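You operate a simulated robot arm through the tools that you are given. There is no shell and no other tool. Be economical: measure what you need, move in short steps, check, and stop when the job is done.

You run a simulated two-armed robot. Do the job below in one go: nothing can be reset, and whatever is moved stays where it is left.

Task
Pick up the yellow filter with one hand, pass it to the other hand and put it on the free top of the supply table.

Only the result counts: the job must be done as asked and must still hold three seconds after the hand-in. Knocking over, shifting, dropping, spilling or breaking anything else fails it.

Robot
Two 7-joint arms with three-finger grippers on one trunk, on a base that drives. Base frame: it is fixed to the floor where the robot stands at the start and does not move with it; the origin is under the middle of the robot, x ahead of it, y to its left, z up; the surface under the hand at the start is at about z = 800. Readings come in mm, degrees, newtons and seconds.
The left shoulder is at the start at [90, 126, 1086], the right one opposite. With the tool pointing down near the work surface each hand reaches from about 380 to 860 mm from the robot's upright axis, wherever it stands, measured 20 degrees to its own side. Places, roughly: free top of the supply table (23x22 cm) [-1240, -840, 780]; yellow filter (5x5x18 cm) [600, -100, 900]. Payload 2.94 kg a hand.
Tool frame (each hand has its own): the origin (TCP) lies between the finger pads and is the grasp point; the fingertips stand 30 mm ahead of it; z points along the fingers, y is the line along which they close. The gripper opens to 128 mm. The gripper's body begins 93 mm behind the TCP.
Orientation is that of the tool frame in the base frame, as a unit quaternion [w, x, y, z]. With the fingers straight down and closing along the base's y, the tool's x points along the base's -x, its y along +y and its z along -z.

Tools
- The arms move only by the tool nudge_tool. It takes "left_increments", "right_increments" or both (then of equal length, played together; a hand with none holds still); each is one flat list of numbers, 7 for each row, row after row: the turn, a rotation vector about the base's x, y, z in rad, then the shift along the base's x, y, z in mm, then the opening, from 0 (shut) to 1 (fully open). In form: [rx, ry, rz, tx, ty, tz, claw, rx, ry, rz, tx, ty, tz, claw, ...]. A call has 1 to 12 rows; each row shifts and turns the commanded pose from where the row before left it. A row lasts 0.2 s, in which the tool goes at most 50 mm and 8.6 degrees; a call with a longer step from one row to the next is refused whole, and so is a gripper value outside its range. A pose out of reach is approached as far as the arm can. The call stops where the force on the tool passes 40 N (or 10 N more than at its start, if that is more) or the arm is blocked; 0.2 s more then pass. The fingers move at their own pace and stop on an object; they squeeze with about 29 N. The grip force told is the motor's: it shows also when the fingers shut on nothing. Time passes only in rows, and 0.2 s behind the last, so rows that do not move let the fingers close. The reply holds the time, the measured pose of the TCP, the force on the tool along the base axes, the opening and the grip force, in the units named above and with some noise, with the torque about the TCP (base axes, N m) and any sound that the robot's microphone picked up.
- Cameras (640 x 400 px; columns grow to the right, rows downward): "scene" is now at [225.3, -15.3, 1254.9]; the picture's right is [-0.17, -0.98, 0.00], its down [-0.48, 0.09, -0.87] and it looks along [0.86, -0.15, -0.49] (base axes); focal length 243 px, centre (320, 200). "left" rides on the left gripper at [69, 15, -120] in its tool frame; the picture's right is [-0.21, 0.98, 0.00], its down [-0.82, -0.18, -0.54] and it looks along [-0.53, -0.12, 0.84] (tool axes); focal length 251 px, centre (320, 200). "right" rides on the right gripper at [69, -15, -120] in its tool frame; the picture's right is [0.21, 0.98, 0.00], its down [-0.82, 0.18, -0.54] and it looks along [-0.53, 0.12, 0.84] (tool axes); focal length 251 px, centre (320, 200). There is no depth. A picture from a camera that has moved, and an enlarged one, comes with that camera's place and axes in the base frame and with its lens.
- camera(camera): a new picture of that camera. No time passes.
- slide_trunk(by): slides the trunk up (or, below 0, down) by that many mm; the arms and the scene camera ride with it, the base frame stays. It gives what a move gives, with no picture.
- base_move(legs): drives the robot by 1 to 6 legs, each [ahead, left, turn to the left] in mm, mm and degrees, along the robot's own axes; the way and the turn of a leg run together, so that a leg with both is an arc; at most 1500 mm and 180 degrees a leg. The arms and the cameras ride along, it lands a little off, and it stops where it bumps. It gives what a move gives.
- turn_head(pan, tilt): turns the head with the scene camera to pan (to the left, within 80 degrees either way) and tilt (down, from -29 to 69), counted from straight ahead of the robot. It gives what a move gives.
- inspect(camera, box): a new picture of the part [left, top, right, bottom] of that camera's present view, enlarged. No time passes.
- close_job(): hands the job in; it is judged then, once.

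Work in short steps. Places have to be worked out from the pictures, the camera data and where the tool is seen: move nearer, look again, correct. Check each grasp and each placing, and mend what went wrong. You have 120 turns and 92 pictures in all, those below and enlarged ones among them. Open the grippers and draw the arms clear of the work before you hand the job in, unless the task says otherwise; then end with one line.

The tools are called after "Call:" as a command line: name --argument value ..., lists and objects as JSON in quotes. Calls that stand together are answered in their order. nudge_tool: Moves the arms, as the interface text tells. Its arguments: {"type":"object","properties":{"left_increments":{"type":"array","items":{"type":"number"}},"right_increments":{"type":"array","items":{"type":"number"}}},"required":[]} The other tools are called the same way: slide_trunk (by) slides the trunk up or down; base_move (legs) drives the base; turn_head (pan, tilt) turns the head that bears the scene camera; camera (camera) takes a picture; inspect (camera, box) takes an enlarged picture of a part of a camera's view; close_job () hands the job in.

At the start:

```text
time_s: 0.0
left_position: [627.6, 148.9, 1121.4]
left_ee_rot: [-0.001, 0.001, 1.0, 0.0]
left_ft_force: [-0.3, -0.1, 0.7]
left_ft_torque: [-0.02, 0.03, -0.02]
left_opening: 127.7
left_grip_force: 0.1
right_position: [395.5, -287.6, 1093.4]
right_ee_rot: [0.0, -0.001, 1.0, 0.0]
right_ft_force: [0.3, -0.1, 0.2]
right_ft_torque: [-0.01, 0.0, -0.02]
right_opening: 127.8
right_grip_force: 0.0
trunk travel left (down, up): [-300.0, 247.0]
robot x, y, heading: [-0.5, 0.2, 0.1]
head pan, tilt: [-10.0, 29.3]
```

scene: 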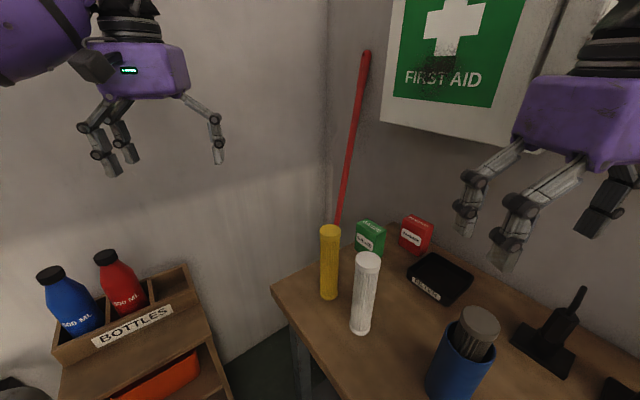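
right: 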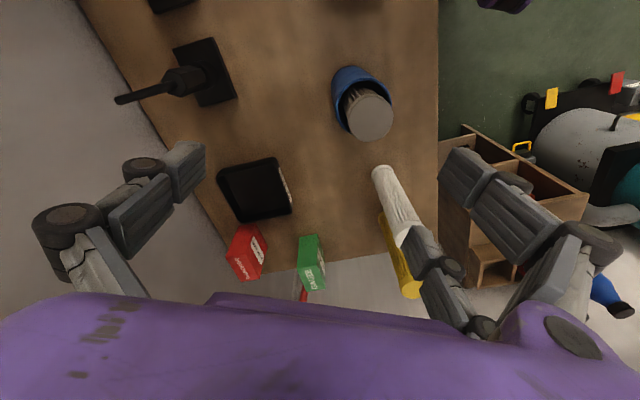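
left: 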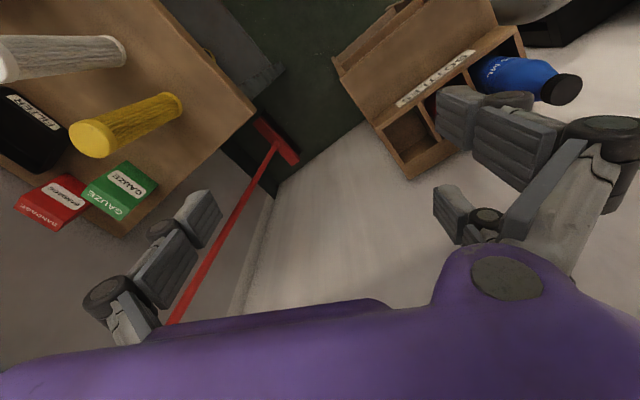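

The scene view puts the yellow filter upright at about [590, -97], with the white one near [502, -137]. I plan to grip it low from the left with the left hand held horizontally (pointing to -y), then take it over by the top with the right hand. First I turn the left hand in free space.

Call:
nudge_tool --left_increments '[-0.0806, 0.0806, 0.0806, -3, 0, 0, 0.65, -0.0806, 0.0806, 0.0806, -3, 0, 0, 0.65, -0.0806, 0.0806, 0.0806, -3, 0, 0, 0.65, -0.0806, 0.0806, 0.0806, -3, 0, 0, 0.65, -0.0806, 0.0806, 0.0806, -3, 0, 0, 0.65, -0.0806, 0.0806, 0.0806, -3, 0, 0, 0.65, -0.0806, 0.0806, 0.0806, -3, 0, 0, 0.65, -0.0806, 0.0806, 0.0806, -3, 0, 0, 0.65]'

```text
time_s: 1.8
left_position: [603.7, 152.3, 1123.9]
left_ee_rot: [-0.306, -0.306, 0.848, -0.306]
left_ft_force: [-0.2, 1.1, 0.2]
left_ft_torque: [0.01, 0.02, 0.0]
left_opening: 83.3
left_grip_force: 0.0
right_position: [396.0, -286.7, 1092.1]
right_ee_rot: [0.0, 0.0, 1.0, 0.0]
right_ft_force: [0.8, -0.7, -0.6]
right_ft_torque: [-0.03, 0.01, 0.0]
right_opening: 127.8
right_grip_force: 0.0
trunk travel left (down, up): [-300.0, 247.0]
robot x, y, heading: [0.9, -1.3, 0.1]
head pan, tilt: [-10.0, 29.3]
```

The turn tracks well. I finish it with seven more rows.

Call:
nudge_tool --left_increments '[-0.0806, 0.0806, 0.0806, -2, 0, -10, 0.65, -0.0806, 0.0806, 0.0806, -2, 0, -10, 0.65, -0.0806, 0.0806, 0.0806, -2, 0, -10, 0.65, -0.0806, 0.0806, 0.0806, -2, 0, -10, 0.65, -0.0806, 0.0806, 0.0806, -2, 0, -10, 0.65, -0.0806, 0.0806, 0.0806, -2, 0, -10, 0.65, -0.0806, 0.0806, 0.0806, -2, 0, -10, 0.65]'

Call:
camera --camera "left"

Call:
camera --camera "scene"

```text
time_s: 3.4
left_position: [587.9, 151.2, 1053.7]
left_ee_rot: [0.501, 0.5, -0.499, 0.501]
left_ft_force: [-0.5, 0.3, 0.2]
left_ft_torque: [0.0, -0.03, 0.04]
left_opening: 83.0
left_grip_force: 0.0
right_position: [394.3, -287.0, 1091.6]
right_ee_rot: [0.0, -0.001, 1.0, 0.0]
right_ft_force: [0.1, -0.1, 0.9]
right_ft_torque: [0.0, -0.02, -0.02]
right_opening: 127.6
right_grip_force: 0.1
trunk travel left (down, up): [-300.0, 247.0]
robot x, y, heading: [1.3, -0.5, -0.2]
head pan, tilt: [-10.0, 29.3]
```

```text
88 pictures are left
camera left: at [571.6, 272.0, 1119.7], right [-0.98, 0.0, -0.21], down [0.18, 0.54, -0.82], along [0.12, -0.84, -0.53], focal length 251 px, centre (320, 200)
```

left: 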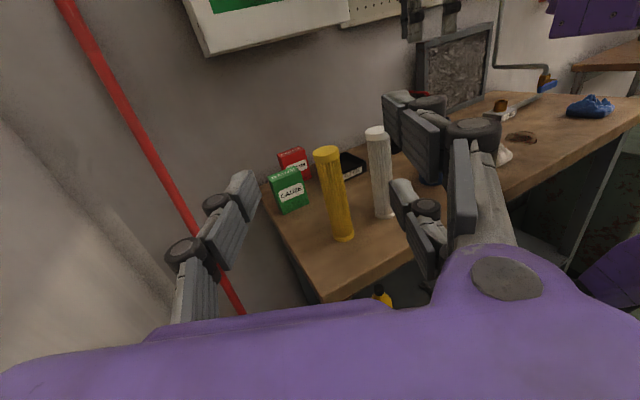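

```text
87 pictures are left
camera scene: at [224.9, -14.9, 1255.0], right [-0.17, -0.98, 0.0], down [-0.48, 0.08, -0.87], along [0.86, -0.15, -0.49], focal length 243 px, centre (320, 200)
```

scene: 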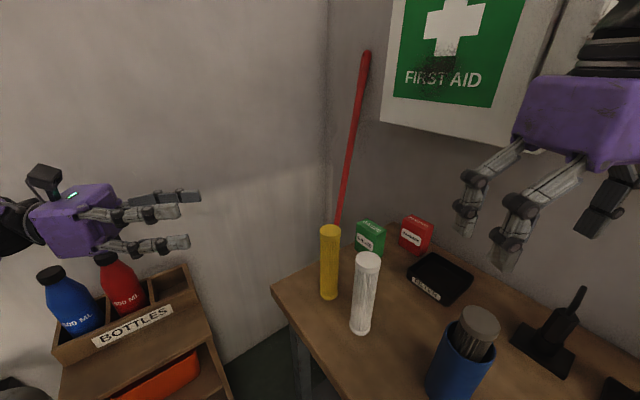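

Both views agree: the filter is at about [593, -97], and the hand is horizontal as planned. I lower it to z≈865 and move part of the way in, then check the line-up.

Call:
nudge_tool --left_increments '[0, 0, 0, 1, 0, -38, 0.65, 0, 0, 0, 1, 0, -38, 0.65, 0, 0, 0, 1, 0, -38, 0.65, 0, 0, 0, 1, 0, -38, 0.65, 0, 0, 0, 1, 0, -36, 0.65, 0, 0, 0, 0, -30, 0, 0.65, 0, 0, 0, 0, -30, 0, 0.65, 0, 0, 0, 0, -30, 0, 0.65, 0, 0, 0, 0, -30, 0, 0.65]'

Call:
camera --camera "left"

Call:
camera --camera "scene"

```text
time_s: 5.4
left_position: [594.6, 32.2, 865.1]
left_ee_rot: [0.5, 0.501, -0.499, 0.5]
left_ft_force: [0.2, -0.4, 0.4]
left_ft_torque: [0.0, -0.02, -0.01]
left_opening: 83.1
left_grip_force: 0.1
right_position: [395.1, -289.1, 1091.2]
right_ee_rot: [-0.001, 0.0, 1.0, 0.0]
right_ft_force: [0.2, 0.0, -0.5]
right_ft_torque: [-0.01, 0.03, 0.0]
right_opening: 128.0
right_grip_force: 0.0
trunk travel left (down, up): [-300.0, 247.0]
robot x, y, heading: [-0.2, 1.7, -0.3]
head pan, tilt: [-10.0, 29.3]
```

```text
86 pictures are left
camera left: at [579.4, 151.5, 933.5], right [-0.98, 0.0, -0.21], down [0.18, 0.54, -0.82], along [0.12, -0.84, -0.53], focal length 251 px, centre (320, 200)
```

left: 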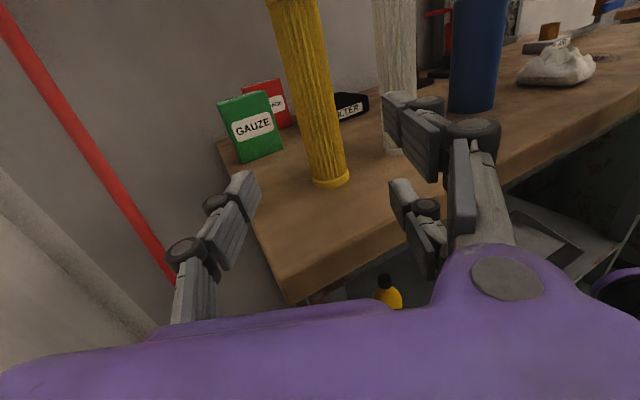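

```text
85 pictures are left
camera scene: at [225.5, -15.8, 1254.9], right [-0.17, -0.98, 0.0], down [-0.48, 0.09, -0.87], along [0.86, -0.15, -0.49], focal length 243 px, centre (320, 200)
```

scene: 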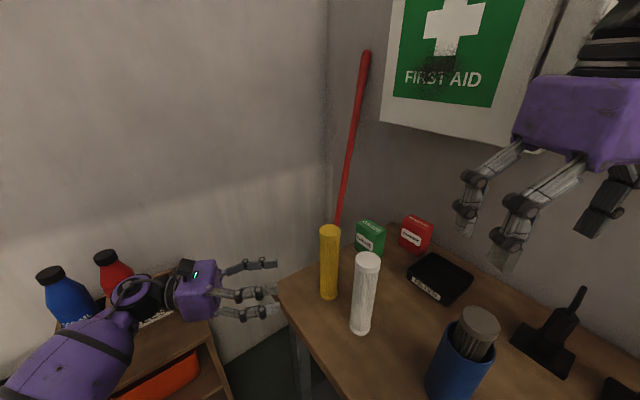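

The filter axis shows at x≈601, so I shift +6 mm in x and move in further with the opening unchanged, then look again.

Call:
nudge_tool --left_increments '[0, 0, 0, 3, -25, 0, 0.65, 0, 0, 0, 3, -25, 0, 0.65, 0, 0, 0, 0, -25, 0, 0.65]'

Call:
camera --camera "left"

Call:
inspect --camera "scene" --box '[220, 200, 420, 340]'

```text
time_s: 6.2
left_position: [599.1, -45.8, 865.1]
left_ee_rot: [0.5, 0.501, -0.499, 0.5]
left_ft_force: [-0.6, -0.2, 0.6]
left_ft_torque: [0.02, 0.03, -0.01]
left_opening: 83.1
left_grip_force: 0.1
right_position: [395.1, -288.5, 1092.9]
right_ee_rot: [0.0, 0.0, 1.0, 0.0]
right_ft_force: [0.9, -0.5, 0.3]
right_ft_torque: [0.01, -0.01, -0.02]
right_opening: 128.3
right_grip_force: 0.2
trunk travel left (down, up): [-300.0, 247.0]
robot x, y, heading: [-3.7, -0.5, -0.2]
head pan, tilt: [-10.0, 29.3]
```

```text
84 pictures are left
camera left: at [584.0, 73.6, 932.4], right [-0.98, 0.0, -0.21], down [0.18, 0.54, -0.82], along [0.12, -0.84, -0.53], focal length 251 px, centre (320, 200)
```

left: 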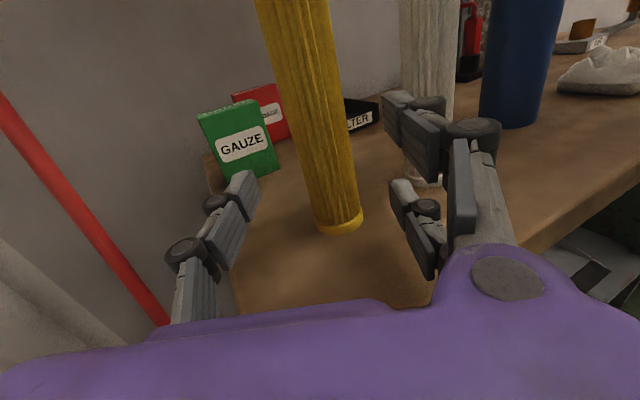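

```text
2.86 times, centred on (320, 270) of scene
camera zoom: at [225.3, -15.8, 1254.9], right [-0.17, -0.98, 0.0], down [-0.48, 0.09, -0.87], along [0.86, -0.15, -0.49], focal length 695 px, centre (320, 0)
```

zoom: 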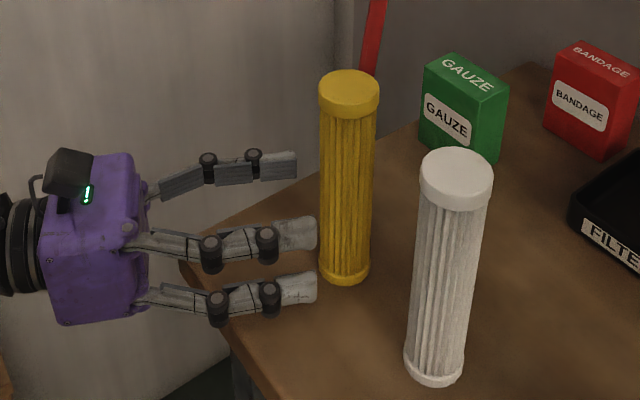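

The filter is centred between the fingers and the white filter stays clear. I move in the last 60 mm and close.

Call:
nudge_tool --left_increments '[0, 0, 0, 0, -20, 0, 0.65, 0, 0, 0, 0, -20, 0, 0.65, 0, 0, 0, 0, -20, 0, 0.65]'

Call:
camera --camera "left"

Call:
inspect --camera "scene" --box '[220, 200, 420, 340]'

```text
time_s: 7.0
left_position: [600.8, -105.1, 865.0]
left_ee_rot: [0.5, 0.501, -0.499, 0.5]
left_ft_force: [-0.1, -0.3, -0.4]
left_ft_torque: [-0.02, 0.01, 0.0]
left_opening: 83.2
left_grip_force: 0.1
right_position: [395.2, -288.8, 1091.1]
right_ee_rot: [0.0, 0.0, 1.0, 0.0]
right_ft_force: [0.0, 0.1, 0.4]
right_ft_torque: [-0.04, -0.03, 0.0]
right_opening: 128.0
right_grip_force: 0.0
trunk travel left (down, up): [-300.0, 247.0]
robot x, y, heading: [-0.6, -1.6, 0.0]
head pan, tilt: [-10.0, 29.3]
```

```text
82 pictures are left
camera left: at [584.6, 14.8, 932.7], right [-0.98, 0.0, -0.21], down [0.18, 0.54, -0.82], along [0.12, -0.84, -0.53], focal length 251 px, centre (320, 200)
```

left: 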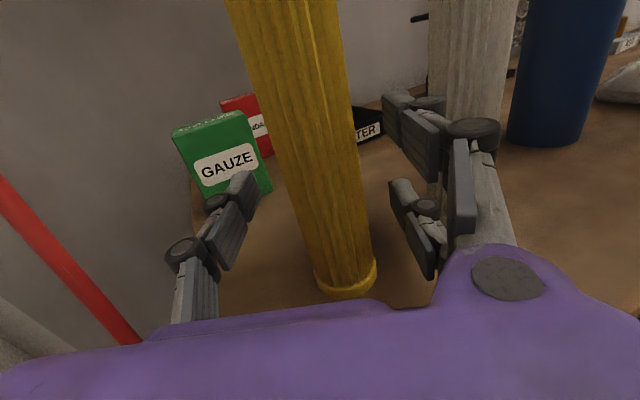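

```text
2.86 times, centred on (320, 270) of scene
camera zoom: at [225.4, -15.7, 1254.9], right [-0.17, -0.98, 0.0], down [-0.48, 0.09, -0.87], along [0.86, -0.15, -0.49], focal length 695 px, centre (320, 0)
```

zoom: 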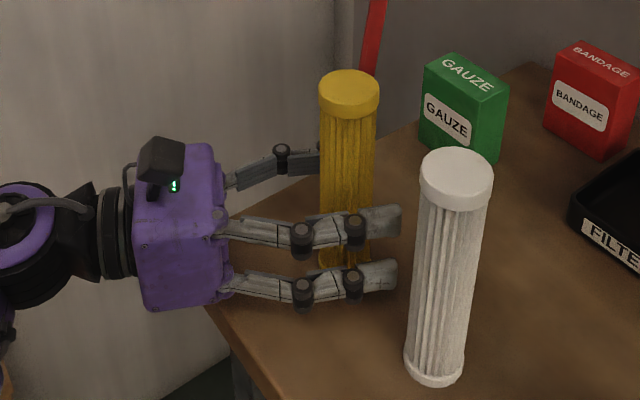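

The filter sits between the pads, so I close the left gripper.

Call:
nudge_tool --left_increments '[0, 0, 0, -1, -4, 0, 0.65, 0, 0, 0, 0, 0, 0, 0.3, 0, 0, 0, 0, 0, 0, 0, 0, 0, 0, 0, 0, 0, 0, 0, 0, 0, 0, 0, 0, 0]'

Call:
camera --camera "left"

```text
time_s: 8.2
left_position: [599.7, -108.9, 865.0]
left_ee_rot: [0.501, 0.5, -0.499, 0.5]
left_ft_force: [0.0, -0.3, -0.5]
left_ft_torque: [-0.04, 0.0, 0.01]
left_opening: 39.2
left_grip_force: 29.3
right_position: [395.3, -287.2, 1091.8]
right_ee_rot: [0.0, 0.0, 1.0, 0.0]
right_ft_force: [-1.1, 0.0, -0.7]
right_ft_torque: [-0.01, 0.0, -0.03]
right_opening: 127.8
right_grip_force: 0.1
trunk travel left (down, up): [-300.0, 247.0]
robot x, y, heading: [-2.0, -0.8, 0.0]
head pan, tilt: [-10.0, 29.3]
```

```text
80 pictures are left
camera left: at [583.4, 11.1, 932.5], right [-0.98, 0.0, -0.21], down [0.18, 0.54, -0.82], along [0.12, -0.84, -0.53], focal length 251 px, centre (320, 200)
```

left: 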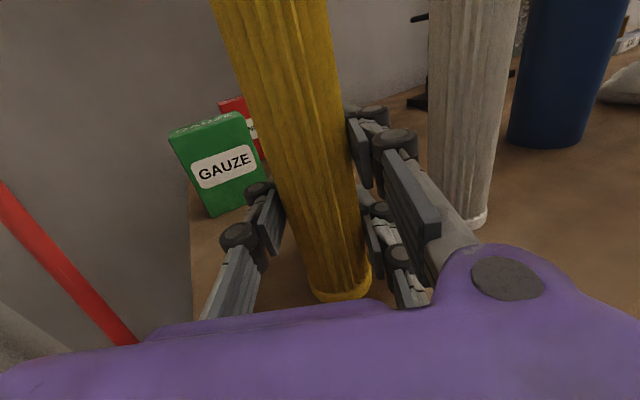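

It is gripped at 39 mm with 29 N. I lift it straight up by 150 mm.

Call:
nudge_tool --left_increments '[0, 0, 0, 0, 0, 15, 0, 0, 0, 0, 0, 0, 25, 0, 0, 0, 0, 0, 0, 35, 0, 0, 0, 0, 0, 0, 35, 0, 0, 0, 0, 0, 0, 35, 0, 0, 0, 0, 0, 0, 5, 0]'

Call:
camera --camera "scene"

```text
time_s: 9.6
left_position: [597.6, -110.9, 1014.7]
left_ee_rot: [0.501, 0.5, -0.499, 0.5]
left_ft_force: [-0.1, 0.7, -0.7]
left_ft_torque: [0.0, 0.02, 0.02]
left_opening: 39.0
left_grip_force: 28.9
right_position: [395.6, -286.3, 1091.8]
right_ee_rot: [0.0, 0.001, 1.0, 0.001]
right_ft_force: [0.4, 0.2, 0.1]
right_ft_torque: [0.02, -0.03, 0.02]
right_opening: 128.0
right_grip_force: 0.0
trunk travel left (down, up): [-300.0, 247.0]
robot x, y, heading: [3.0, 2.7, -0.0]
head pan, tilt: [-10.0, 29.3]
```

```text
79 pictures are left
camera scene: at [225.4, -15.2, 1254.9], right [-0.17, -0.98, 0.0], down [-0.48, 0.09, -0.87], along [0.86, -0.15, -0.49], focal length 243 px, centre (320, 200)
```

scene: 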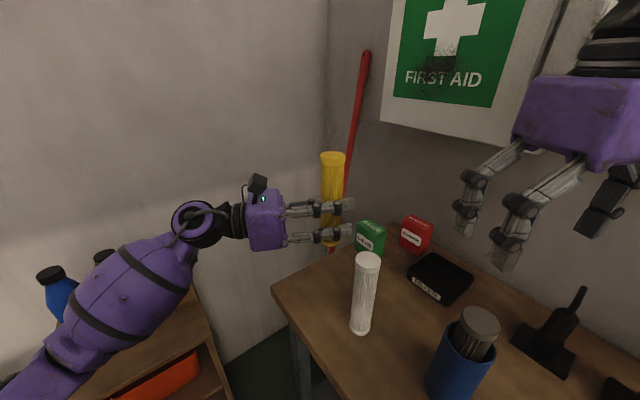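

The filter is up and upright. I bring it to the handover place at about [560, -40, 970] and the right hand to above its top.

Call:
nudge_tool --left_increments '[0, 0, 0, -5.4, 10, -6.4, 0, 0, 0, 0, -5.4, 10, -6.4, 0, 0, 0, 0, -5.4, 10, -6.4, 0, 0, 0, 0, -5.4, 10, -6.4, 0, 0, 0, 0, -5.4, 10, -6.4, 0, 0, 0, 0, -5.4, 10, -6.4, 0, 0, 0, 0, -5.4, 10, -6.4, 0]' --right_increments '[0, 0, 0, 5, 5, 40, 0.8, 0, 0, 0, 5, 5, 40, 0.8, 0, 0, 0, 30, 39, 0, 0.8, 0, 0, 0, 30, 39, 0, 0.8, 0, 0, 0, 30, 39, 0, 0.8, 0, 0, 0, 30, 39, 0, 0.8, 0, 0, 0, 30, 39, 0, 0.8]'

Call:
camera --camera "right"

Call:
camera --camera "scene"

```text
time_s: 11.2
left_position: [559.1, -39.0, 970.3]
left_ee_rot: [0.5, 0.5, -0.499, 0.501]
left_ft_force: [0.9, -0.2, -0.6]
left_ft_torque: [-0.01, -0.02, 0.02]
left_opening: 39.2
left_grip_force: 29.1
right_position: [524.6, -134.0, 1169.1]
right_ee_rot: [0.001, 0.001, 1.0, 0.0]
right_ft_force: [-0.2, 0.5, -0.2]
right_ft_torque: [0.02, -0.01, -0.03]
right_opening: 102.3
right_grip_force: 0.1
right hand out of reach, approached as far as the arm can: row 6, 7
trunk travel left (down, up): [-300.0, 247.0]
robot x, y, heading: [-2.3, -1.9, 0.1]
head pan, tilt: [-10.0, 29.3]
```

```text
78 pictures are left
camera right: at [457.6, -148.8, 1289.5], right [-0.21, 0.98, 0.0], down [0.82, 0.18, 0.54], along [0.53, 0.12, -0.84], focal length 251 px, centre (320, 200)
```

right: 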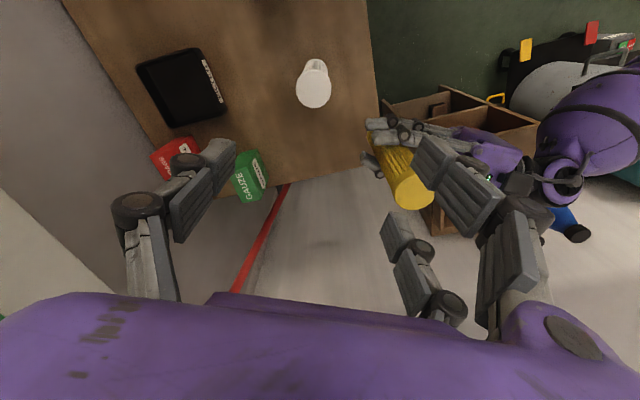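

```text
77 pictures are left
camera scene: at [224.5, -15.4, 1255.1], right [-0.17, -0.98, 0.0], down [-0.48, 0.09, -0.87], along [0.86, -0.15, -0.49], focal length 243 px, centre (320, 200)
```

scene: 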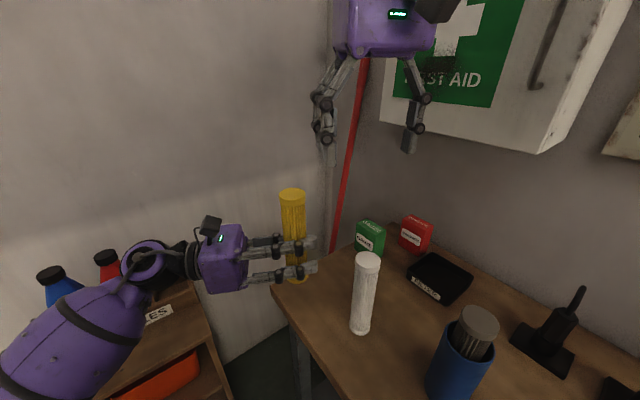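

The right hand runs out of reach at this height, so I'll hand over nearer to the robot and lower, after backing away from the table. First I look to both sides for room.

Call:
turn_head --pan -80 --tilt 25

Call:
camera --camera "scene"

Call:
turn_head --pan 80 --tilt 25

Call:
camera --camera "scene"

```text
time_s: 12.6
left_position: [560.7, -38.4, 968.9]
left_ee_rot: [0.5, 0.501, -0.499, 0.5]
left_ft_force: [0.2, -0.4, -0.8]
left_ft_torque: [0.04, 0.01, 0.0]
left_opening: 39.3
left_grip_force: 29.0
right_position: [525.1, -133.8, 1168.6]
right_ee_rot: [0.001, 0.0, 1.0, 0.0]
right_ft_force: [0.8, 0.2, -0.9]
right_ft_torque: [0.0, 0.01, -0.03]
right_opening: 102.4
right_grip_force: 0.1
trunk travel left (down, up): [-300.0, 247.0]
robot x, y, heading: [0.1, -1.2, -0.2]
head pan, tilt: [-80.0, 25.0]
```

```text
76 pictures are left
camera scene: at [152.1, -90.2, 1261.9], right [-0.98, -0.17, 0.0], down [-0.07, 0.42, -0.91], along [0.16, -0.89, -0.42], focal length 243 px, centre (320, 200)
```

scene: 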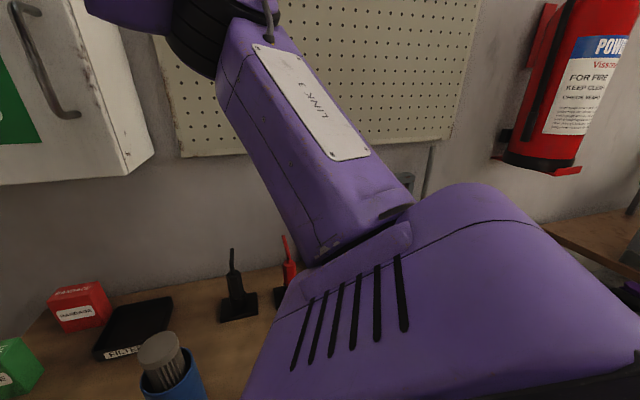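

```text
time_s: 15.1
left_position: [560.0, -38.1, 971.4]
left_ee_rot: [0.5, 0.501, -0.499, 0.501]
left_ft_force: [-0.5, -0.1, -0.2]
left_ft_torque: [-0.02, -0.03, -0.03]
left_opening: 39.2
left_grip_force: 28.7
right_position: [526.7, -133.7, 1169.2]
right_ee_rot: [0.0, 0.0, 1.0, 0.0]
right_ft_force: [-0.2, -0.1, 1.1]
right_ft_torque: [-0.01, 0.0, 0.0]
right_opening: 102.5
right_grip_force: 0.0
trunk travel left (down, up): [-300.0, 247.0]
robot x, y, heading: [3.4, 2.3, -0.3]
head pan, tilt: [80.0, 25.0]
```

```text
75 pictures are left
camera scene: at [152.1, 91.2, 1261.9], right [0.98, -0.17, 0.0], down [-0.07, -0.42, -0.91], along [0.16, 0.89, -0.42], focal length 243 px, centre (320, 200)
```

scene: 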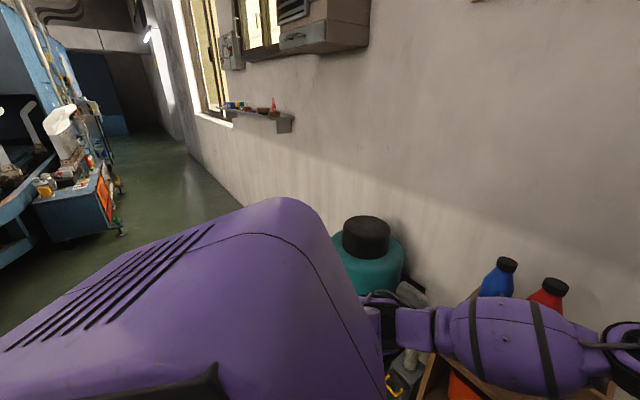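

Behind-left looks open, and the bench edge slants away to the right rear. I lift the filter 80 mm for clearance and back off straight.

Call:
nudge_tool --left_increments '[0, 0, 0, 0, 5, 40, 0, 0, 0, 0, 0, 5, 40, 0]'

Call:
base_move --legs '[[-350, 0, 0]]'

Call:
turn_head --pan -10 --tilt 29

Call:
camera --camera "scene"

```text
time_s: 15.7
left_position: [560.8, -29.3, 1048.3]
left_ee_rot: [-0.5, -0.5, 0.5, -0.5]
left_ft_force: [0.6, -0.2, -0.8]
left_ft_torque: [-0.01, -0.03, 0.04]
left_opening: 39.2
left_grip_force: 28.9
right_position: [525.5, -134.2, 1169.0]
right_ee_rot: [0.0, 0.0, 1.0, 0.0]
right_ft_force: [0.0, 0.5, 0.2]
right_ft_torque: [0.02, -0.01, 0.03]
right_opening: 102.5
right_grip_force: 0.1
trunk travel left (down, up): [-300.0, 247.0]
robot x, y, heading: [-2.5, 2.5, -0.2]
head pan, tilt: [80.0, 25.0]
```

```text
time_s: 17.9
left_position: [224.2, -25.6, 1049.3]
left_ee_rot: [0.499, 0.502, -0.498, 0.502]
left_ft_force: [-0.9, -0.1, 0.0]
left_ft_torque: [-0.04, -0.01, 0.01]
left_opening: 39.5
left_grip_force: 28.9
right_position: [189.5, -132.2, 1167.8]
right_ee_rot: [0.0, -0.003, 1.0, 0.0]
right_ft_force: [-0.2, 0.4, -0.4]
right_ft_torque: [0.0, -0.02, 0.0]
right_opening: 102.4
right_grip_force: 0.1
trunk travel left (down, up): [-300.0, 247.0]
robot x, y, heading: [-340.5, 0.5, 0.4]
head pan, tilt: [80.0, 25.0]
```

```text
time_s: 19.5
left_position: [224.3, -25.6, 1048.1]
left_ee_rot: [0.498, 0.502, -0.498, 0.502]
left_ft_force: [-0.9, 0.4, 0.4]
left_ft_torque: [-0.02, 0.0, 0.0]
left_opening: 39.5
left_grip_force: 29.0
right_position: [189.7, -131.7, 1169.6]
right_ee_rot: [0.0, -0.004, 1.0, 0.0]
right_ft_force: [-0.2, -0.6, 0.0]
right_ft_torque: [-0.02, 0.0, -0.01]
right_opening: 102.3
right_grip_force: 0.1
trunk travel left (down, up): [-300.0, 247.0]
robot x, y, heading: [-336.7, -2.6, 0.3]
head pan, tilt: [-10.0, 29.0]
```

```text
74 pictures are left
camera scene: at [-111.5, -14.8, 1255.5], right [-0.17, -0.99, 0.0], down [-0.48, 0.08, -0.87], along [0.86, -0.15, -0.48], focal length 243 px, centre (320, 200)
```

scene: 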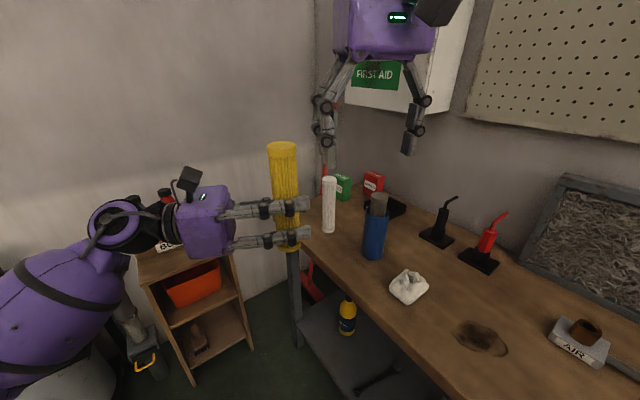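

Clear of the bench now. I lower the filter to about [143, -50, 890], beside the bench over open floor, then bring the right hand above it.

Call:
nudge_tool --left_increments '[0, 0, 0, -16, -5, -32, 0, 0, 0, 0, -16, -5, -32, 0, 0, 0, 0, -16, -5, -32, 0, 0, 0, 0, -16, -5, -32, 0, 0, 0, 0, -16, -5, -30, 0, 0, 0, 0, 0, 0, 0, 0, 0, 0, 0, 0, 0, 0, 0, 0, 0, 0, 0, 0, 0, 0, 0, 0, 0, 0, 0, 0, 0]' --right_increments '[0, 0, 0, 0, 0, 0, 0.8, 0, 0, 0, 0, 0, 0, 0.8, 0, 0, 0, 0, 0, 0, 0.8, 0, 0, 0, 0, 0, 0, 0.8, 0, 0, 0, 0, 0, 0, 0.8, 0, 0, 0, -15, 20, -18, 0.8, 0, 0, 0, -15, 20, -18, 0.8, 0, 0, 0, -15, 20, -18, 0.8, 0, 0, 0, 0, 20, -10, 0.8]'

Call:
camera --camera "right"

Call:
camera --camera "scene"

```text
time_s: 21.5
left_position: [143.9, -50.5, 891.5]
left_ee_rot: [0.499, 0.502, -0.498, 0.501]
left_ft_force: [0.2, -0.1, -0.6]
left_ft_torque: [-0.03, -0.03, -0.02]
left_opening: 39.4
left_grip_force: 29.3
right_position: [150.3, -81.3, 1116.9]
right_ee_rot: [0.0, -0.003, 1.0, 0.0]
right_ft_force: [-0.2, 0.4, 0.7]
right_ft_torque: [0.03, -0.02, 0.0]
right_opening: 102.1
right_grip_force: 0.0
right hand out of reach, approached as far as the arm can: row 8, 9
trunk travel left (down, up): [-300.0, 247.0]
robot x, y, heading: [-336.2, -2.8, 0.3]
head pan, tilt: [-10.0, 29.0]
```

```text
73 pictures are left
camera right: at [82.2, -95.8, 1237.1], right [-0.22, 0.98, 0.0], down [0.82, 0.19, 0.54], along [0.53, 0.12, -0.84], focal length 251 px, centre (320, 200)
```

right: 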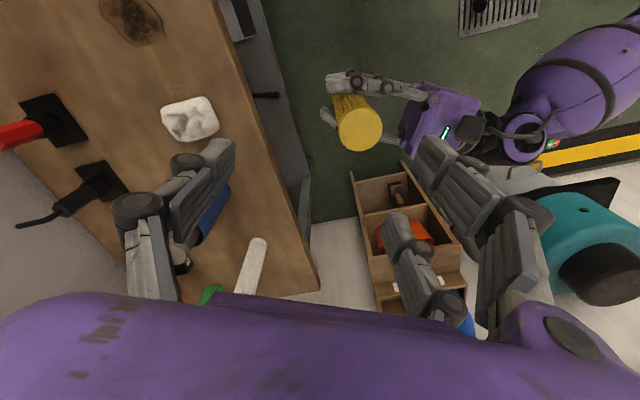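

```text
72 pictures are left
camera scene: at [-111.2, -15.0, 1255.4], right [-0.17, -0.99, 0.0], down [-0.48, 0.08, -0.87], along [0.86, -0.15, -0.48], focal length 243 px, centre (320, 200)
```

scene: 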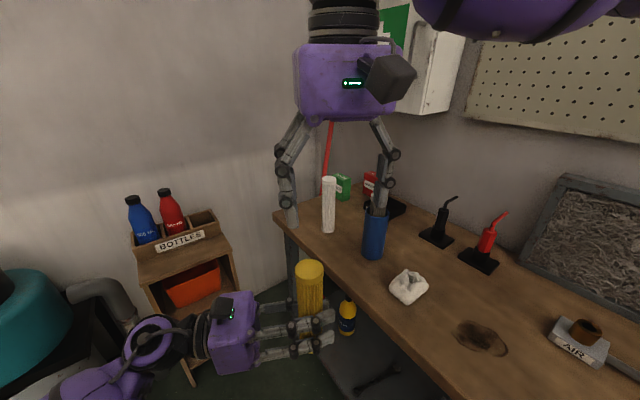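

The right hand still reaches its limit at this height, so I lower the left hand and filter to z≈830 and slightly nearer, then bring the right hand down.

Call:
nudge_tool --left_increments '[0, 0, 0, -10, -15, -30, 0, 0, 0, 0, -10, -15, -30, 0, 0, 0, 0, 0, 0, 0, 0, 0, 0, 0, 0, 0, 0, 0]' --right_increments '[0, 0, 0, 0, 0, 0, 0.8, 0, 0, 0, 0, 0, 0, 0.8, 0, 0, 0, -10, 0, -35, 0.8, 0, 0, 0, -10, 0, -35, 0.8]'

Call:
camera --camera "right"

```text
time_s: 22.5
left_position: [121.7, -82.8, 830.3]
left_ee_rot: [0.499, 0.502, -0.497, 0.502]
left_ft_force: [0.2, 0.3, -0.3]
left_ft_torque: [-0.03, 0.02, -0.02]
left_opening: 39.1
left_grip_force: 28.5
right_position: [130.9, -81.2, 1049.4]
right_ee_rot: [0.0, -0.003, 1.0, 0.0]
right_ft_force: [0.5, -0.5, 0.3]
right_ft_torque: [-0.03, 0.0, 0.02]
right_opening: 102.2
right_grip_force: 0.0
trunk travel left (down, up): [-300.0, 247.0]
robot x, y, heading: [-338.5, -0.4, 0.5]
head pan, tilt: [-10.0, 29.0]
```

```text
71 pictures are left
camera right: at [63.5, -96.0, 1169.6], right [-0.22, 0.98, 0.0], down [0.82, 0.19, 0.54], along [0.53, 0.12, -0.84], focal length 251 px, centre (320, 200)
```

right: 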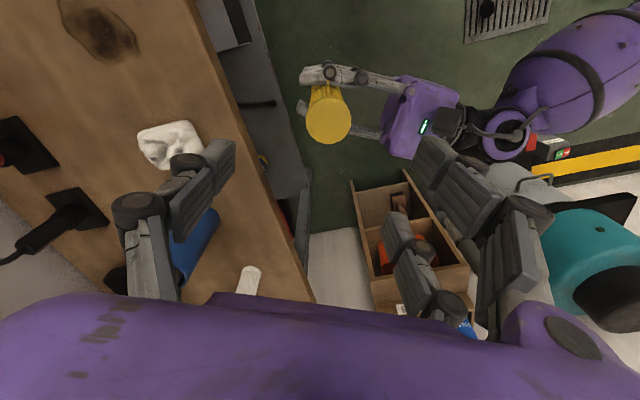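

The right camera puts the filter top at about [119, -79]. I correct x and go down part-way.

Call:
nudge_tool --right_increments '[0, 0, 0, -11, 1, -30, 0.8, 0, 0, 0, 0, 0, -30, 0.8]'

Call:
camera --camera "right"

Call:
camera --camera "scene"

```text
time_s: 23.1
left_position: [122.2, -82.7, 829.7]
left_ee_rot: [0.499, 0.503, -0.497, 0.501]
left_ft_force: [-0.6, -0.3, -0.2]
left_ft_torque: [-0.03, 0.01, 0.0]
left_opening: 39.3
left_grip_force: 29.1
right_position: [117.7, -80.0, 986.5]
right_ee_rot: [-0.001, -0.004, 1.0, 0.0]
right_ft_force: [-1.0, -0.8, -0.2]
right_ft_torque: [0.0, -0.04, 0.01]
right_opening: 102.1
right_grip_force: 0.0
trunk travel left (down, up): [-300.0, 247.0]
robot x, y, heading: [-337.5, 0.1, 0.2]
head pan, tilt: [-10.0, 29.0]
```

```text
70 pictures are left
camera right: at [50.9, -94.7, 1107.3], right [-0.22, 0.98, 0.0], down [0.82, 0.19, 0.54], along [0.53, 0.12, -0.84], focal length 251 px, centre (320, 200)
```

right: 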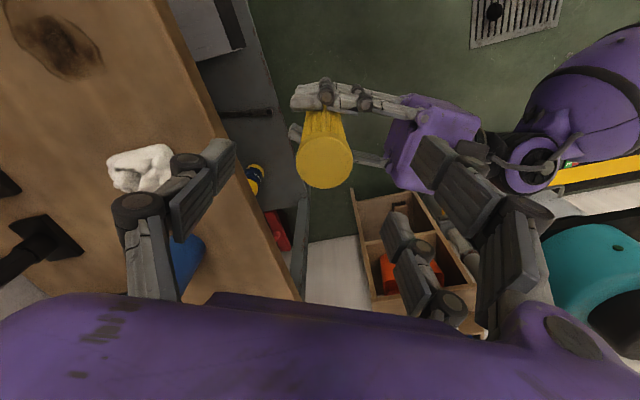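

```text
69 pictures are left
camera scene: at [-110.4, -15.2, 1255.3], right [-0.17, -0.99, 0.0], down [-0.48, 0.08, -0.87], along [0.86, -0.15, -0.49], focal length 243 px, centre (320, 200)
```

scene: 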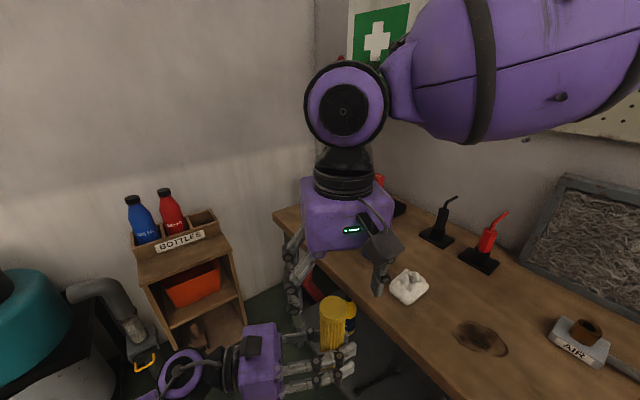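

The filter top is at about [121, -77], well inside the opening. I go down to z≈925 and close the right gripper while the left still holds.

Call:
nudge_tool --right_increments '[0, 0, 0, 2, 1, -20, 0.8, 0, 0, 0, 1, 1, -20, 0.8, 0, 0, 0, 0, 0, -20, 0.8]'

Call:
camera --camera "right"

Call:
camera --camera "left"

```text
time_s: 23.9
left_position: [122.5, -84.3, 829.8]
left_ee_rot: [0.499, 0.503, -0.497, 0.502]
left_ft_force: [-0.2, -0.1, -0.5]
left_ft_torque: [-0.01, 0.01, -0.01]
left_opening: 39.0
left_grip_force: 28.7
right_position: [119.8, -75.1, 927.5]
right_ee_rot: [0.0, -0.004, 1.0, 0.0]
right_ft_force: [-0.2, -1.1, -0.5]
right_ft_torque: [-0.01, 0.0, -0.02]
right_opening: 102.5
right_grip_force: 0.1
trunk travel left (down, up): [-300.0, 247.0]
robot x, y, heading: [-337.4, -1.1, 0.5]
head pan, tilt: [-10.0, 29.0]
```

```text
68 pictures are left
camera right: at [53.2, -90.7, 1047.8], right [-0.22, 0.98, 0.0], down [0.82, 0.19, 0.54], along [0.53, 0.12, -0.84], focal length 251 px, centre (320, 200)
```

right: 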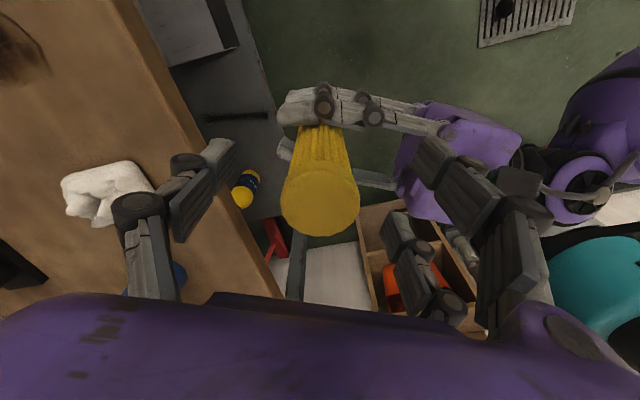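

```text
67 pictures are left
camera left: at [106.0, 36.2, 897.8], right [-0.98, -0.01, -0.21], down [0.18, 0.54, -0.82], along [0.12, -0.84, -0.53], focal length 251 px, centre (320, 200)
```

left: 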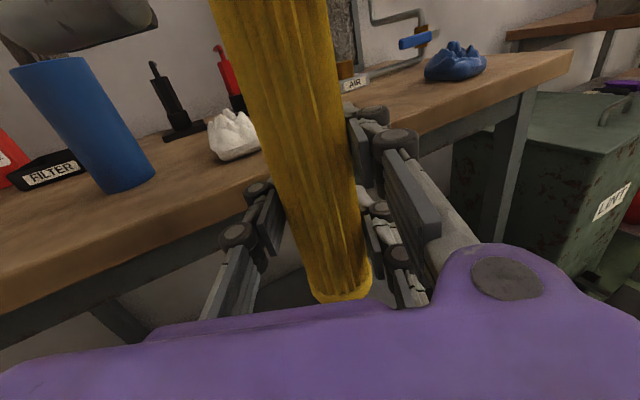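

The cap sits centred between the right pads. Closing the right gripper.

Call:
nudge_tool --right_increments '[0, 0, 0, 0, 0, 0, 0.5, 0, 0, 0, 0, 0, 0, 0.2, 0, 0, 0, 0, 0, 0, 0, 0, 0, 0, 0, 0, 0, 0, 0, 0, 0, 0, 0, 0, 0]'

Call:
camera --camera "right"

Call:
inspect --camera "scene" --box '[220, 200, 420, 400]'

```text
time_s: 25.1
left_position: [122.4, -82.7, 829.8]
left_ee_rot: [0.498, 0.502, -0.498, 0.502]
left_ft_force: [-2.2, 7.0, -0.2]
left_ft_torque: [-0.12, -0.13, 0.05]
left_opening: 39.3
left_grip_force: 28.7
right_position: [120.1, -75.9, 928.1]
right_ee_rot: [0.0, -0.004, 1.0, 0.0]
right_ft_force: [2.3, -7.4, -0.3]
right_ft_torque: [-0.67, -0.09, -0.05]
right_opening: 32.6
right_grip_force: 29.0
trunk travel left (down, up): [-300.0, 247.0]
robot x, y, heading: [-335.6, 1.1, 0.0]
head pan, tilt: [-10.0, 29.0]
```

```text
66 pictures are left
camera right: at [52.9, -90.8, 1047.9], right [-0.22, 0.98, 0.0], down [0.82, 0.19, 0.54], along [0.53, 0.12, -0.84], focal length 251 px, centre (320, 200)
```

right: 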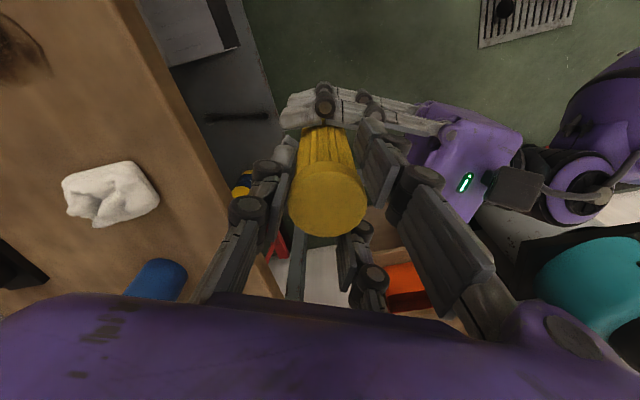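

```text
2.00 times, centred on (320, 300) of scene
camera zoom: at [-111.5, -14.9, 1255.5], right [-0.17, -0.99, 0.0], down [-0.48, 0.08, -0.87], along [0.86, -0.15, -0.48], focal length 486 px, centre (320, 0)
```

zoom: 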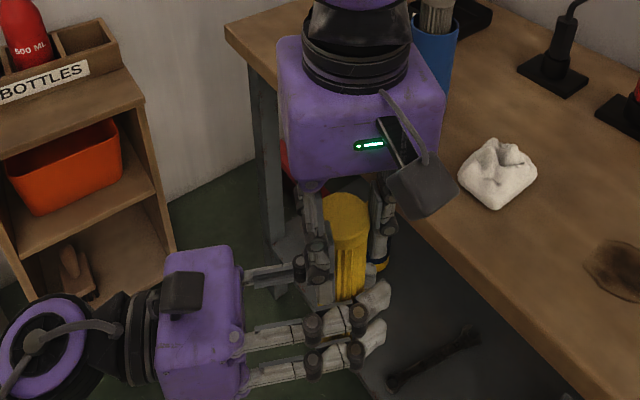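

The right grips with 29 N and there is a 7 N sideways strain between the hands. I ease it by moving the right hand a few mm to -y before letting go.

Call:
nudge_tool --right_increments '[0, 0, 0, 0, -2, 0, 0, 0, 0, 0, 1, -1, 0, 0, 0, 0, 0, 0, 0, 0, 0]'

```text
time_s: 25.9
left_position: [120.9, -83.6, 829.1]
left_ee_rot: [0.499, 0.501, -0.498, 0.502]
left_ft_force: [-4.6, -19.0, 2.5]
left_ft_torque: [0.94, -0.5, 0.02]
left_opening: 38.9
left_grip_force: 29.3
right_position: [121.5, -76.3, 928.3]
right_ee_rot: [0.0, -0.005, 1.0, 0.002]
right_ft_force: [4.4, 18.7, -2.7]
right_ft_torque: [0.92, 0.13, 0.0]
right_opening: 30.2
right_grip_force: 28.9
trunk travel left (down, up): [-300.0, 247.0]
robot x, y, heading: [-338.1, -0.7, 0.3]
head pan, tilt: [-10.0, 29.0]
```

That overshot: the stiffness is about 9 N/mm. I move back 2 mm.

Call:
nudge_tool --right_increments '[0, 0, 0, 0, 2, 0, 0, 0, 0, 0, 0, 0, 0, 0]'

Call:
inspect --camera "right" --box '[200, 90, 460, 330]'

```text
time_s: 26.5
left_position: [121.3, -83.1, 830.5]
left_ee_rot: [0.499, 0.501, -0.498, 0.502]
left_ft_force: [-7.2, -15.3, 4.8]
left_ft_torque: [0.62, -0.57, 0.07]
left_opening: 38.5
left_grip_force: 29.0
right_position: [121.8, -76.7, 927.7]
right_ee_rot: [0.001, -0.004, 1.0, 0.001]
right_ft_force: [6.3, 14.8, -5.0]
right_ft_torque: [0.91, -0.14, -0.02]
right_opening: 30.0
right_grip_force: 28.6
trunk travel left (down, up): [-300.0, 247.0]
robot x, y, heading: [-336.9, -0.9, 0.4]
head pan, tilt: [-10.0, 29.0]
```

```text
1.67 times, centred on (330, 210) of right
camera zoom: at [53.9, -91.9, 1048.4], right [-0.22, 0.98, 0.0], down [0.82, 0.19, 0.54], along [0.53, 0.12, -0.84], focal length 419 px, centre (303, 183)
```

zoom: 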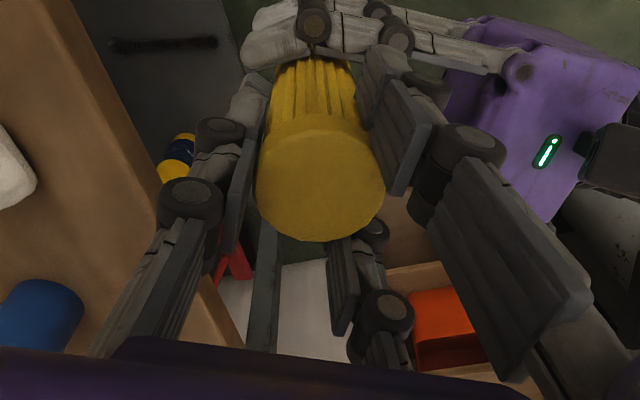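

The right hand's paired fingers straddle the cap, which explains the 30 mm opening, so the grip is a secure three-point one. I open the left hand and hold still.

Call:
nudge_tool --left_increments '[0, 0, 0, 0, 0, 0, 0.33, 0, 0, 0, 0, 0, 0, 0.4, 0, 0, 0, 0, 0, 0, 0.5]' --right_increments '[0, 0, 0, 0, 0, 0, 0, 0, 0, 0, 0, 0, 0, 0, 0, 0, 0, 0, 0, 0, 0]'

Call:
camera --camera "right"

Call:
camera --camera "left"

```text
time_s: 27.3
left_position: [121.9, -82.9, 830.2]
left_ee_rot: [0.498, 0.502, -0.497, 0.502]
left_ft_force: [-0.3, -0.6, -0.7]
left_ft_torque: [0.01, 0.02, 0.0]
left_opening: 64.3
left_grip_force: 0.1
right_position: [120.1, -76.6, 928.0]
right_ee_rot: [-0.001, -0.003, 1.0, 0.0]
right_ft_force: [0.2, -0.4, -0.1]
right_ft_torque: [0.0, -0.01, 0.01]
right_opening: 30.2
right_grip_force: 29.2
trunk travel left (down, up): [-300.0, 247.0]
robot x, y, heading: [-336.7, -5.0, 0.4]
head pan, tilt: [-10.0, 29.0]
```

```text
63 pictures are left
camera right: at [53.7, -92.2, 1048.3], right [-0.22, 0.98, 0.0], down [0.82, 0.19, 0.54], along [0.53, 0.12, -0.84], focal length 251 px, centre (320, 200)
```

right: 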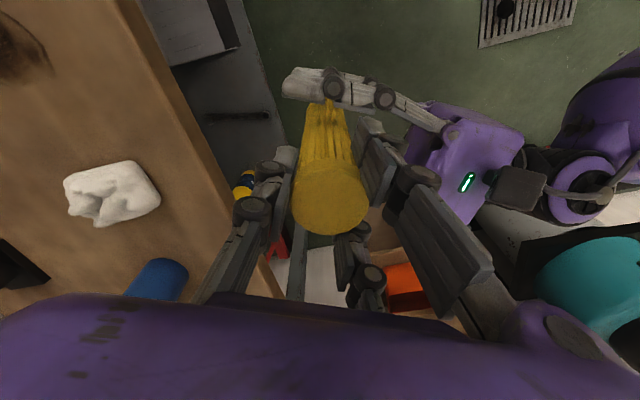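

```text
62 pictures are left
camera left: at [105.8, 36.5, 897.9], right [-0.98, -0.01, -0.21], down [0.18, 0.54, -0.82], along [0.12, -0.84, -0.53], focal length 251 px, centre (320, 200)
```

left: 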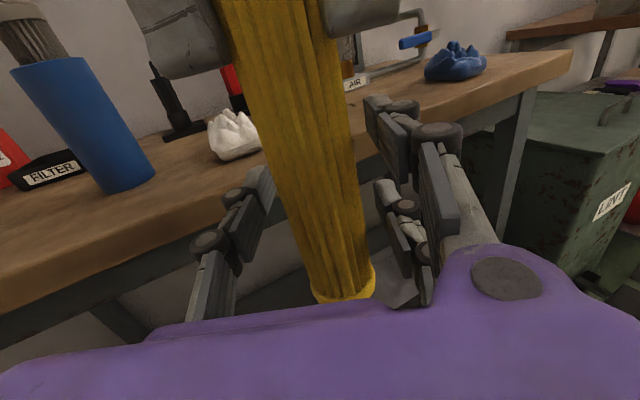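

The right hand alone holds the filter upright. I draw the left hand away to the left, then up.

Call:
nudge_tool --left_increments '[0, 0, 0, 0, 20, 0, 0.65, 0, 0, 0, 0, 35, 0, 0.65, 0, 0, 0, 0, 40, 0, 0.65, 0, 0, 0, 0, 40, 0, 0.65, 0, 0, 0, 0, 40, 0, 0.65, 0, 0, 0, 0, 20, 40, 0.65, 0, 0, 0, 0, 0, 45, 0.65, 0, 0, 0, 0, 0, 45, 0.65, 0, 0, 0, 0, 0, 45, 0.65, 0, 0, 0, 0, 0, 45, 0.65]'

Call:
nudge_tool --left_increments '[0.0806, -0.0806, -0.0806, 0, 0, 0, 0.5, 0.0806, -0.0806, -0.0806, 0, 0, 0, 0.5, 0.0806, -0.0806, -0.0806, 0, 0, 0, 0.5, 0.0806, -0.0806, -0.0806, 0, 0, 0, 0.5, 0.0806, -0.0806, -0.0806, 0, 0, 0, 0.5, 0.0806, -0.0806, -0.0806, 0, 0, 0, 0.5, 0.0806, -0.0806, -0.0806, 0, 0, 0, 0.5, 0.0806, -0.0806, -0.0806, 0, 0, 0, 0.5]'

Call:
nudge_tool --left_increments '[0.0806, -0.0806, -0.0806, -10, 0, 0, 0.5, 0.0806, -0.0806, -0.0806, -10, 0, 0, 0.5, 0.0806, -0.0806, -0.0806, -10, 0, 0, 0.5, 0.0806, -0.0806, -0.0806, -10, 0, 0, 0.5, 0.0806, -0.0806, -0.0806, -10, 0, 0, 0.5, 0.0806, -0.0806, -0.0806, -10, 0, 0, 0.5, 0.0806, -0.0806, -0.0806, -10, 0, 0, 0.5]'

Call:
camera --camera "scene"

```text
time_s: 29.5
left_position: [121.3, 115.7, 1054.8]
left_ee_rot: [0.499, 0.502, -0.498, 0.501]
left_ft_force: [-0.3, -0.1, 0.0]
left_ft_torque: [0.0, 0.01, 0.0]
left_opening: 83.3
left_grip_force: 0.1
right_position: [121.5, -76.4, 928.6]
right_ee_rot: [0.0, -0.004, 1.0, 0.0]
right_ft_force: [1.0, -0.4, 0.3]
right_ft_torque: [-0.01, -0.02, 0.0]
right_opening: 29.8
right_grip_force: 29.1
trunk travel left (down, up): [-300.0, 247.0]
robot x, y, heading: [-338.4, -2.2, 0.6]
head pan, tilt: [-10.0, 29.0]
```

```text
time_s: 31.3
left_position: [126.1, 114.0, 1049.2]
left_ee_rot: [-0.27, -0.272, 0.882, -0.274]
left_ft_force: [0.4, -0.9, 0.1]
left_ft_torque: [0.0, 0.02, -0.02]
left_opening: 63.9
left_grip_force: 0.1
right_position: [121.7, -76.4, 927.6]
right_ee_rot: [0.0, -0.004, 1.0, 0.0]
right_ft_force: [-0.1, -0.4, -0.7]
right_ft_torque: [0.05, 0.02, -0.04]
right_opening: 29.7
right_grip_force: 28.6
trunk travel left (down, up): [-300.0, 247.0]
robot x, y, heading: [-336.2, 0.2, 0.0]
head pan, tilt: [-10.0, 29.0]
```

```text
time_s: 32.9
left_position: [55.1, 111.9, 1051.0]
left_ee_rot: [0.001, 0.0, 1.0, -0.004]
left_ft_force: [-0.2, -0.4, -0.4]
left_ft_torque: [0.0, 0.02, 0.02]
left_opening: 63.9
left_grip_force: 0.0
right_position: [120.9, -77.3, 927.4]
right_ee_rot: [-0.001, -0.003, 1.0, 0.0]
right_ft_force: [-0.5, 0.3, -0.2]
right_ft_torque: [0.01, -0.01, 0.03]
right_opening: 29.8
right_grip_force: 29.0
trunk travel left (down, up): [-300.0, 247.0]
robot x, y, heading: [-337.6, 1.8, 0.4]
head pan, tilt: [-10.0, 29.0]
```

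```text
61 pictures are left
camera scene: at [-112.0, -15.4, 1255.6], right [-0.17, -0.99, 0.0], down [-0.48, 0.08, -0.87], along [0.86, -0.15, -0.48], focal length 243 px, centre (320, 200)
```

scene: 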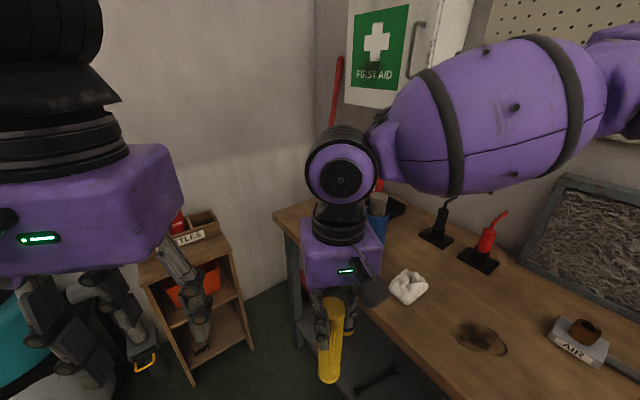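

The left hand is folded back. I raise the trunk so the filter rides well above table height, and look left-rear before turning.

Call:
slide_trunk --by 160

Call:
turn_head --pan 80 --tilt 25

Call:
camera --camera "scene"

```text
time_s: 34.8
left_position: [54.5, 113.7, 1210.3]
left_ee_rot: [-0.001, 0.0, 1.0, -0.004]
left_ft_force: [0.0, 0.1, -0.5]
left_ft_torque: [0.01, -0.01, 0.0]
left_opening: 64.2
left_grip_force: 0.1
right_position: [118.8, -77.8, 1135.0]
right_ee_rot: [0.055, -0.003, 0.998, 0.0]
right_ft_force: [-0.5, -0.2, -0.5]
right_ft_torque: [0.0, 0.03, 0.0]
right_opening: 30.2
right_grip_force: 28.4
trunk travel left (down, up): [-460.0, 87.0]
robot x, y, heading: [-339.6, -1.3, 0.3]
head pan, tilt: [-10.0, 29.0]
```

```text
time_s: 36.4
left_position: [54.0, 113.9, 1211.1]
left_ee_rot: [0.001, -0.001, 1.0, -0.002]
left_ft_force: [0.8, 0.1, 0.3]
left_ft_torque: [-0.02, 0.01, -0.02]
left_opening: 63.9
left_grip_force: 0.0
right_position: [119.2, -79.4, 1135.7]
right_ee_rot: [0.055, -0.004, 0.999, 0.0]
right_ft_force: [0.8, -0.4, 0.4]
right_ft_torque: [0.0, 0.05, 0.04]
right_opening: 29.8
right_grip_force: 29.6
trunk travel left (down, up): [-460.0, 87.0]
robot x, y, heading: [-335.7, -0.1, 0.2]
head pan, tilt: [80.0, 25.0]
```

```text
60 pictures are left
camera scene: at [-236.2, 90.7, 1429.0], right [0.99, -0.17, 0.0], down [-0.07, -0.42, -0.91], along [0.15, 0.89, -0.42], focal length 243 px, centre (320, 200)
```

scene: 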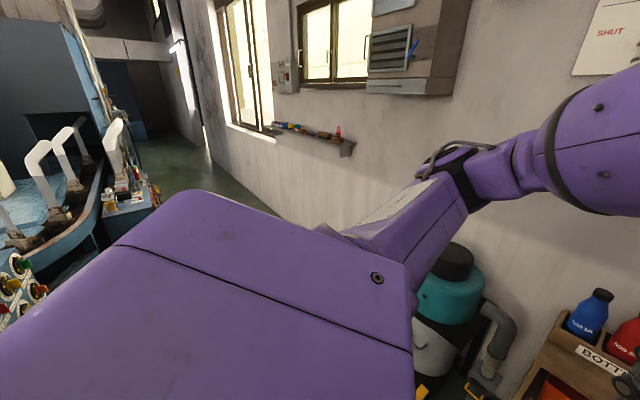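

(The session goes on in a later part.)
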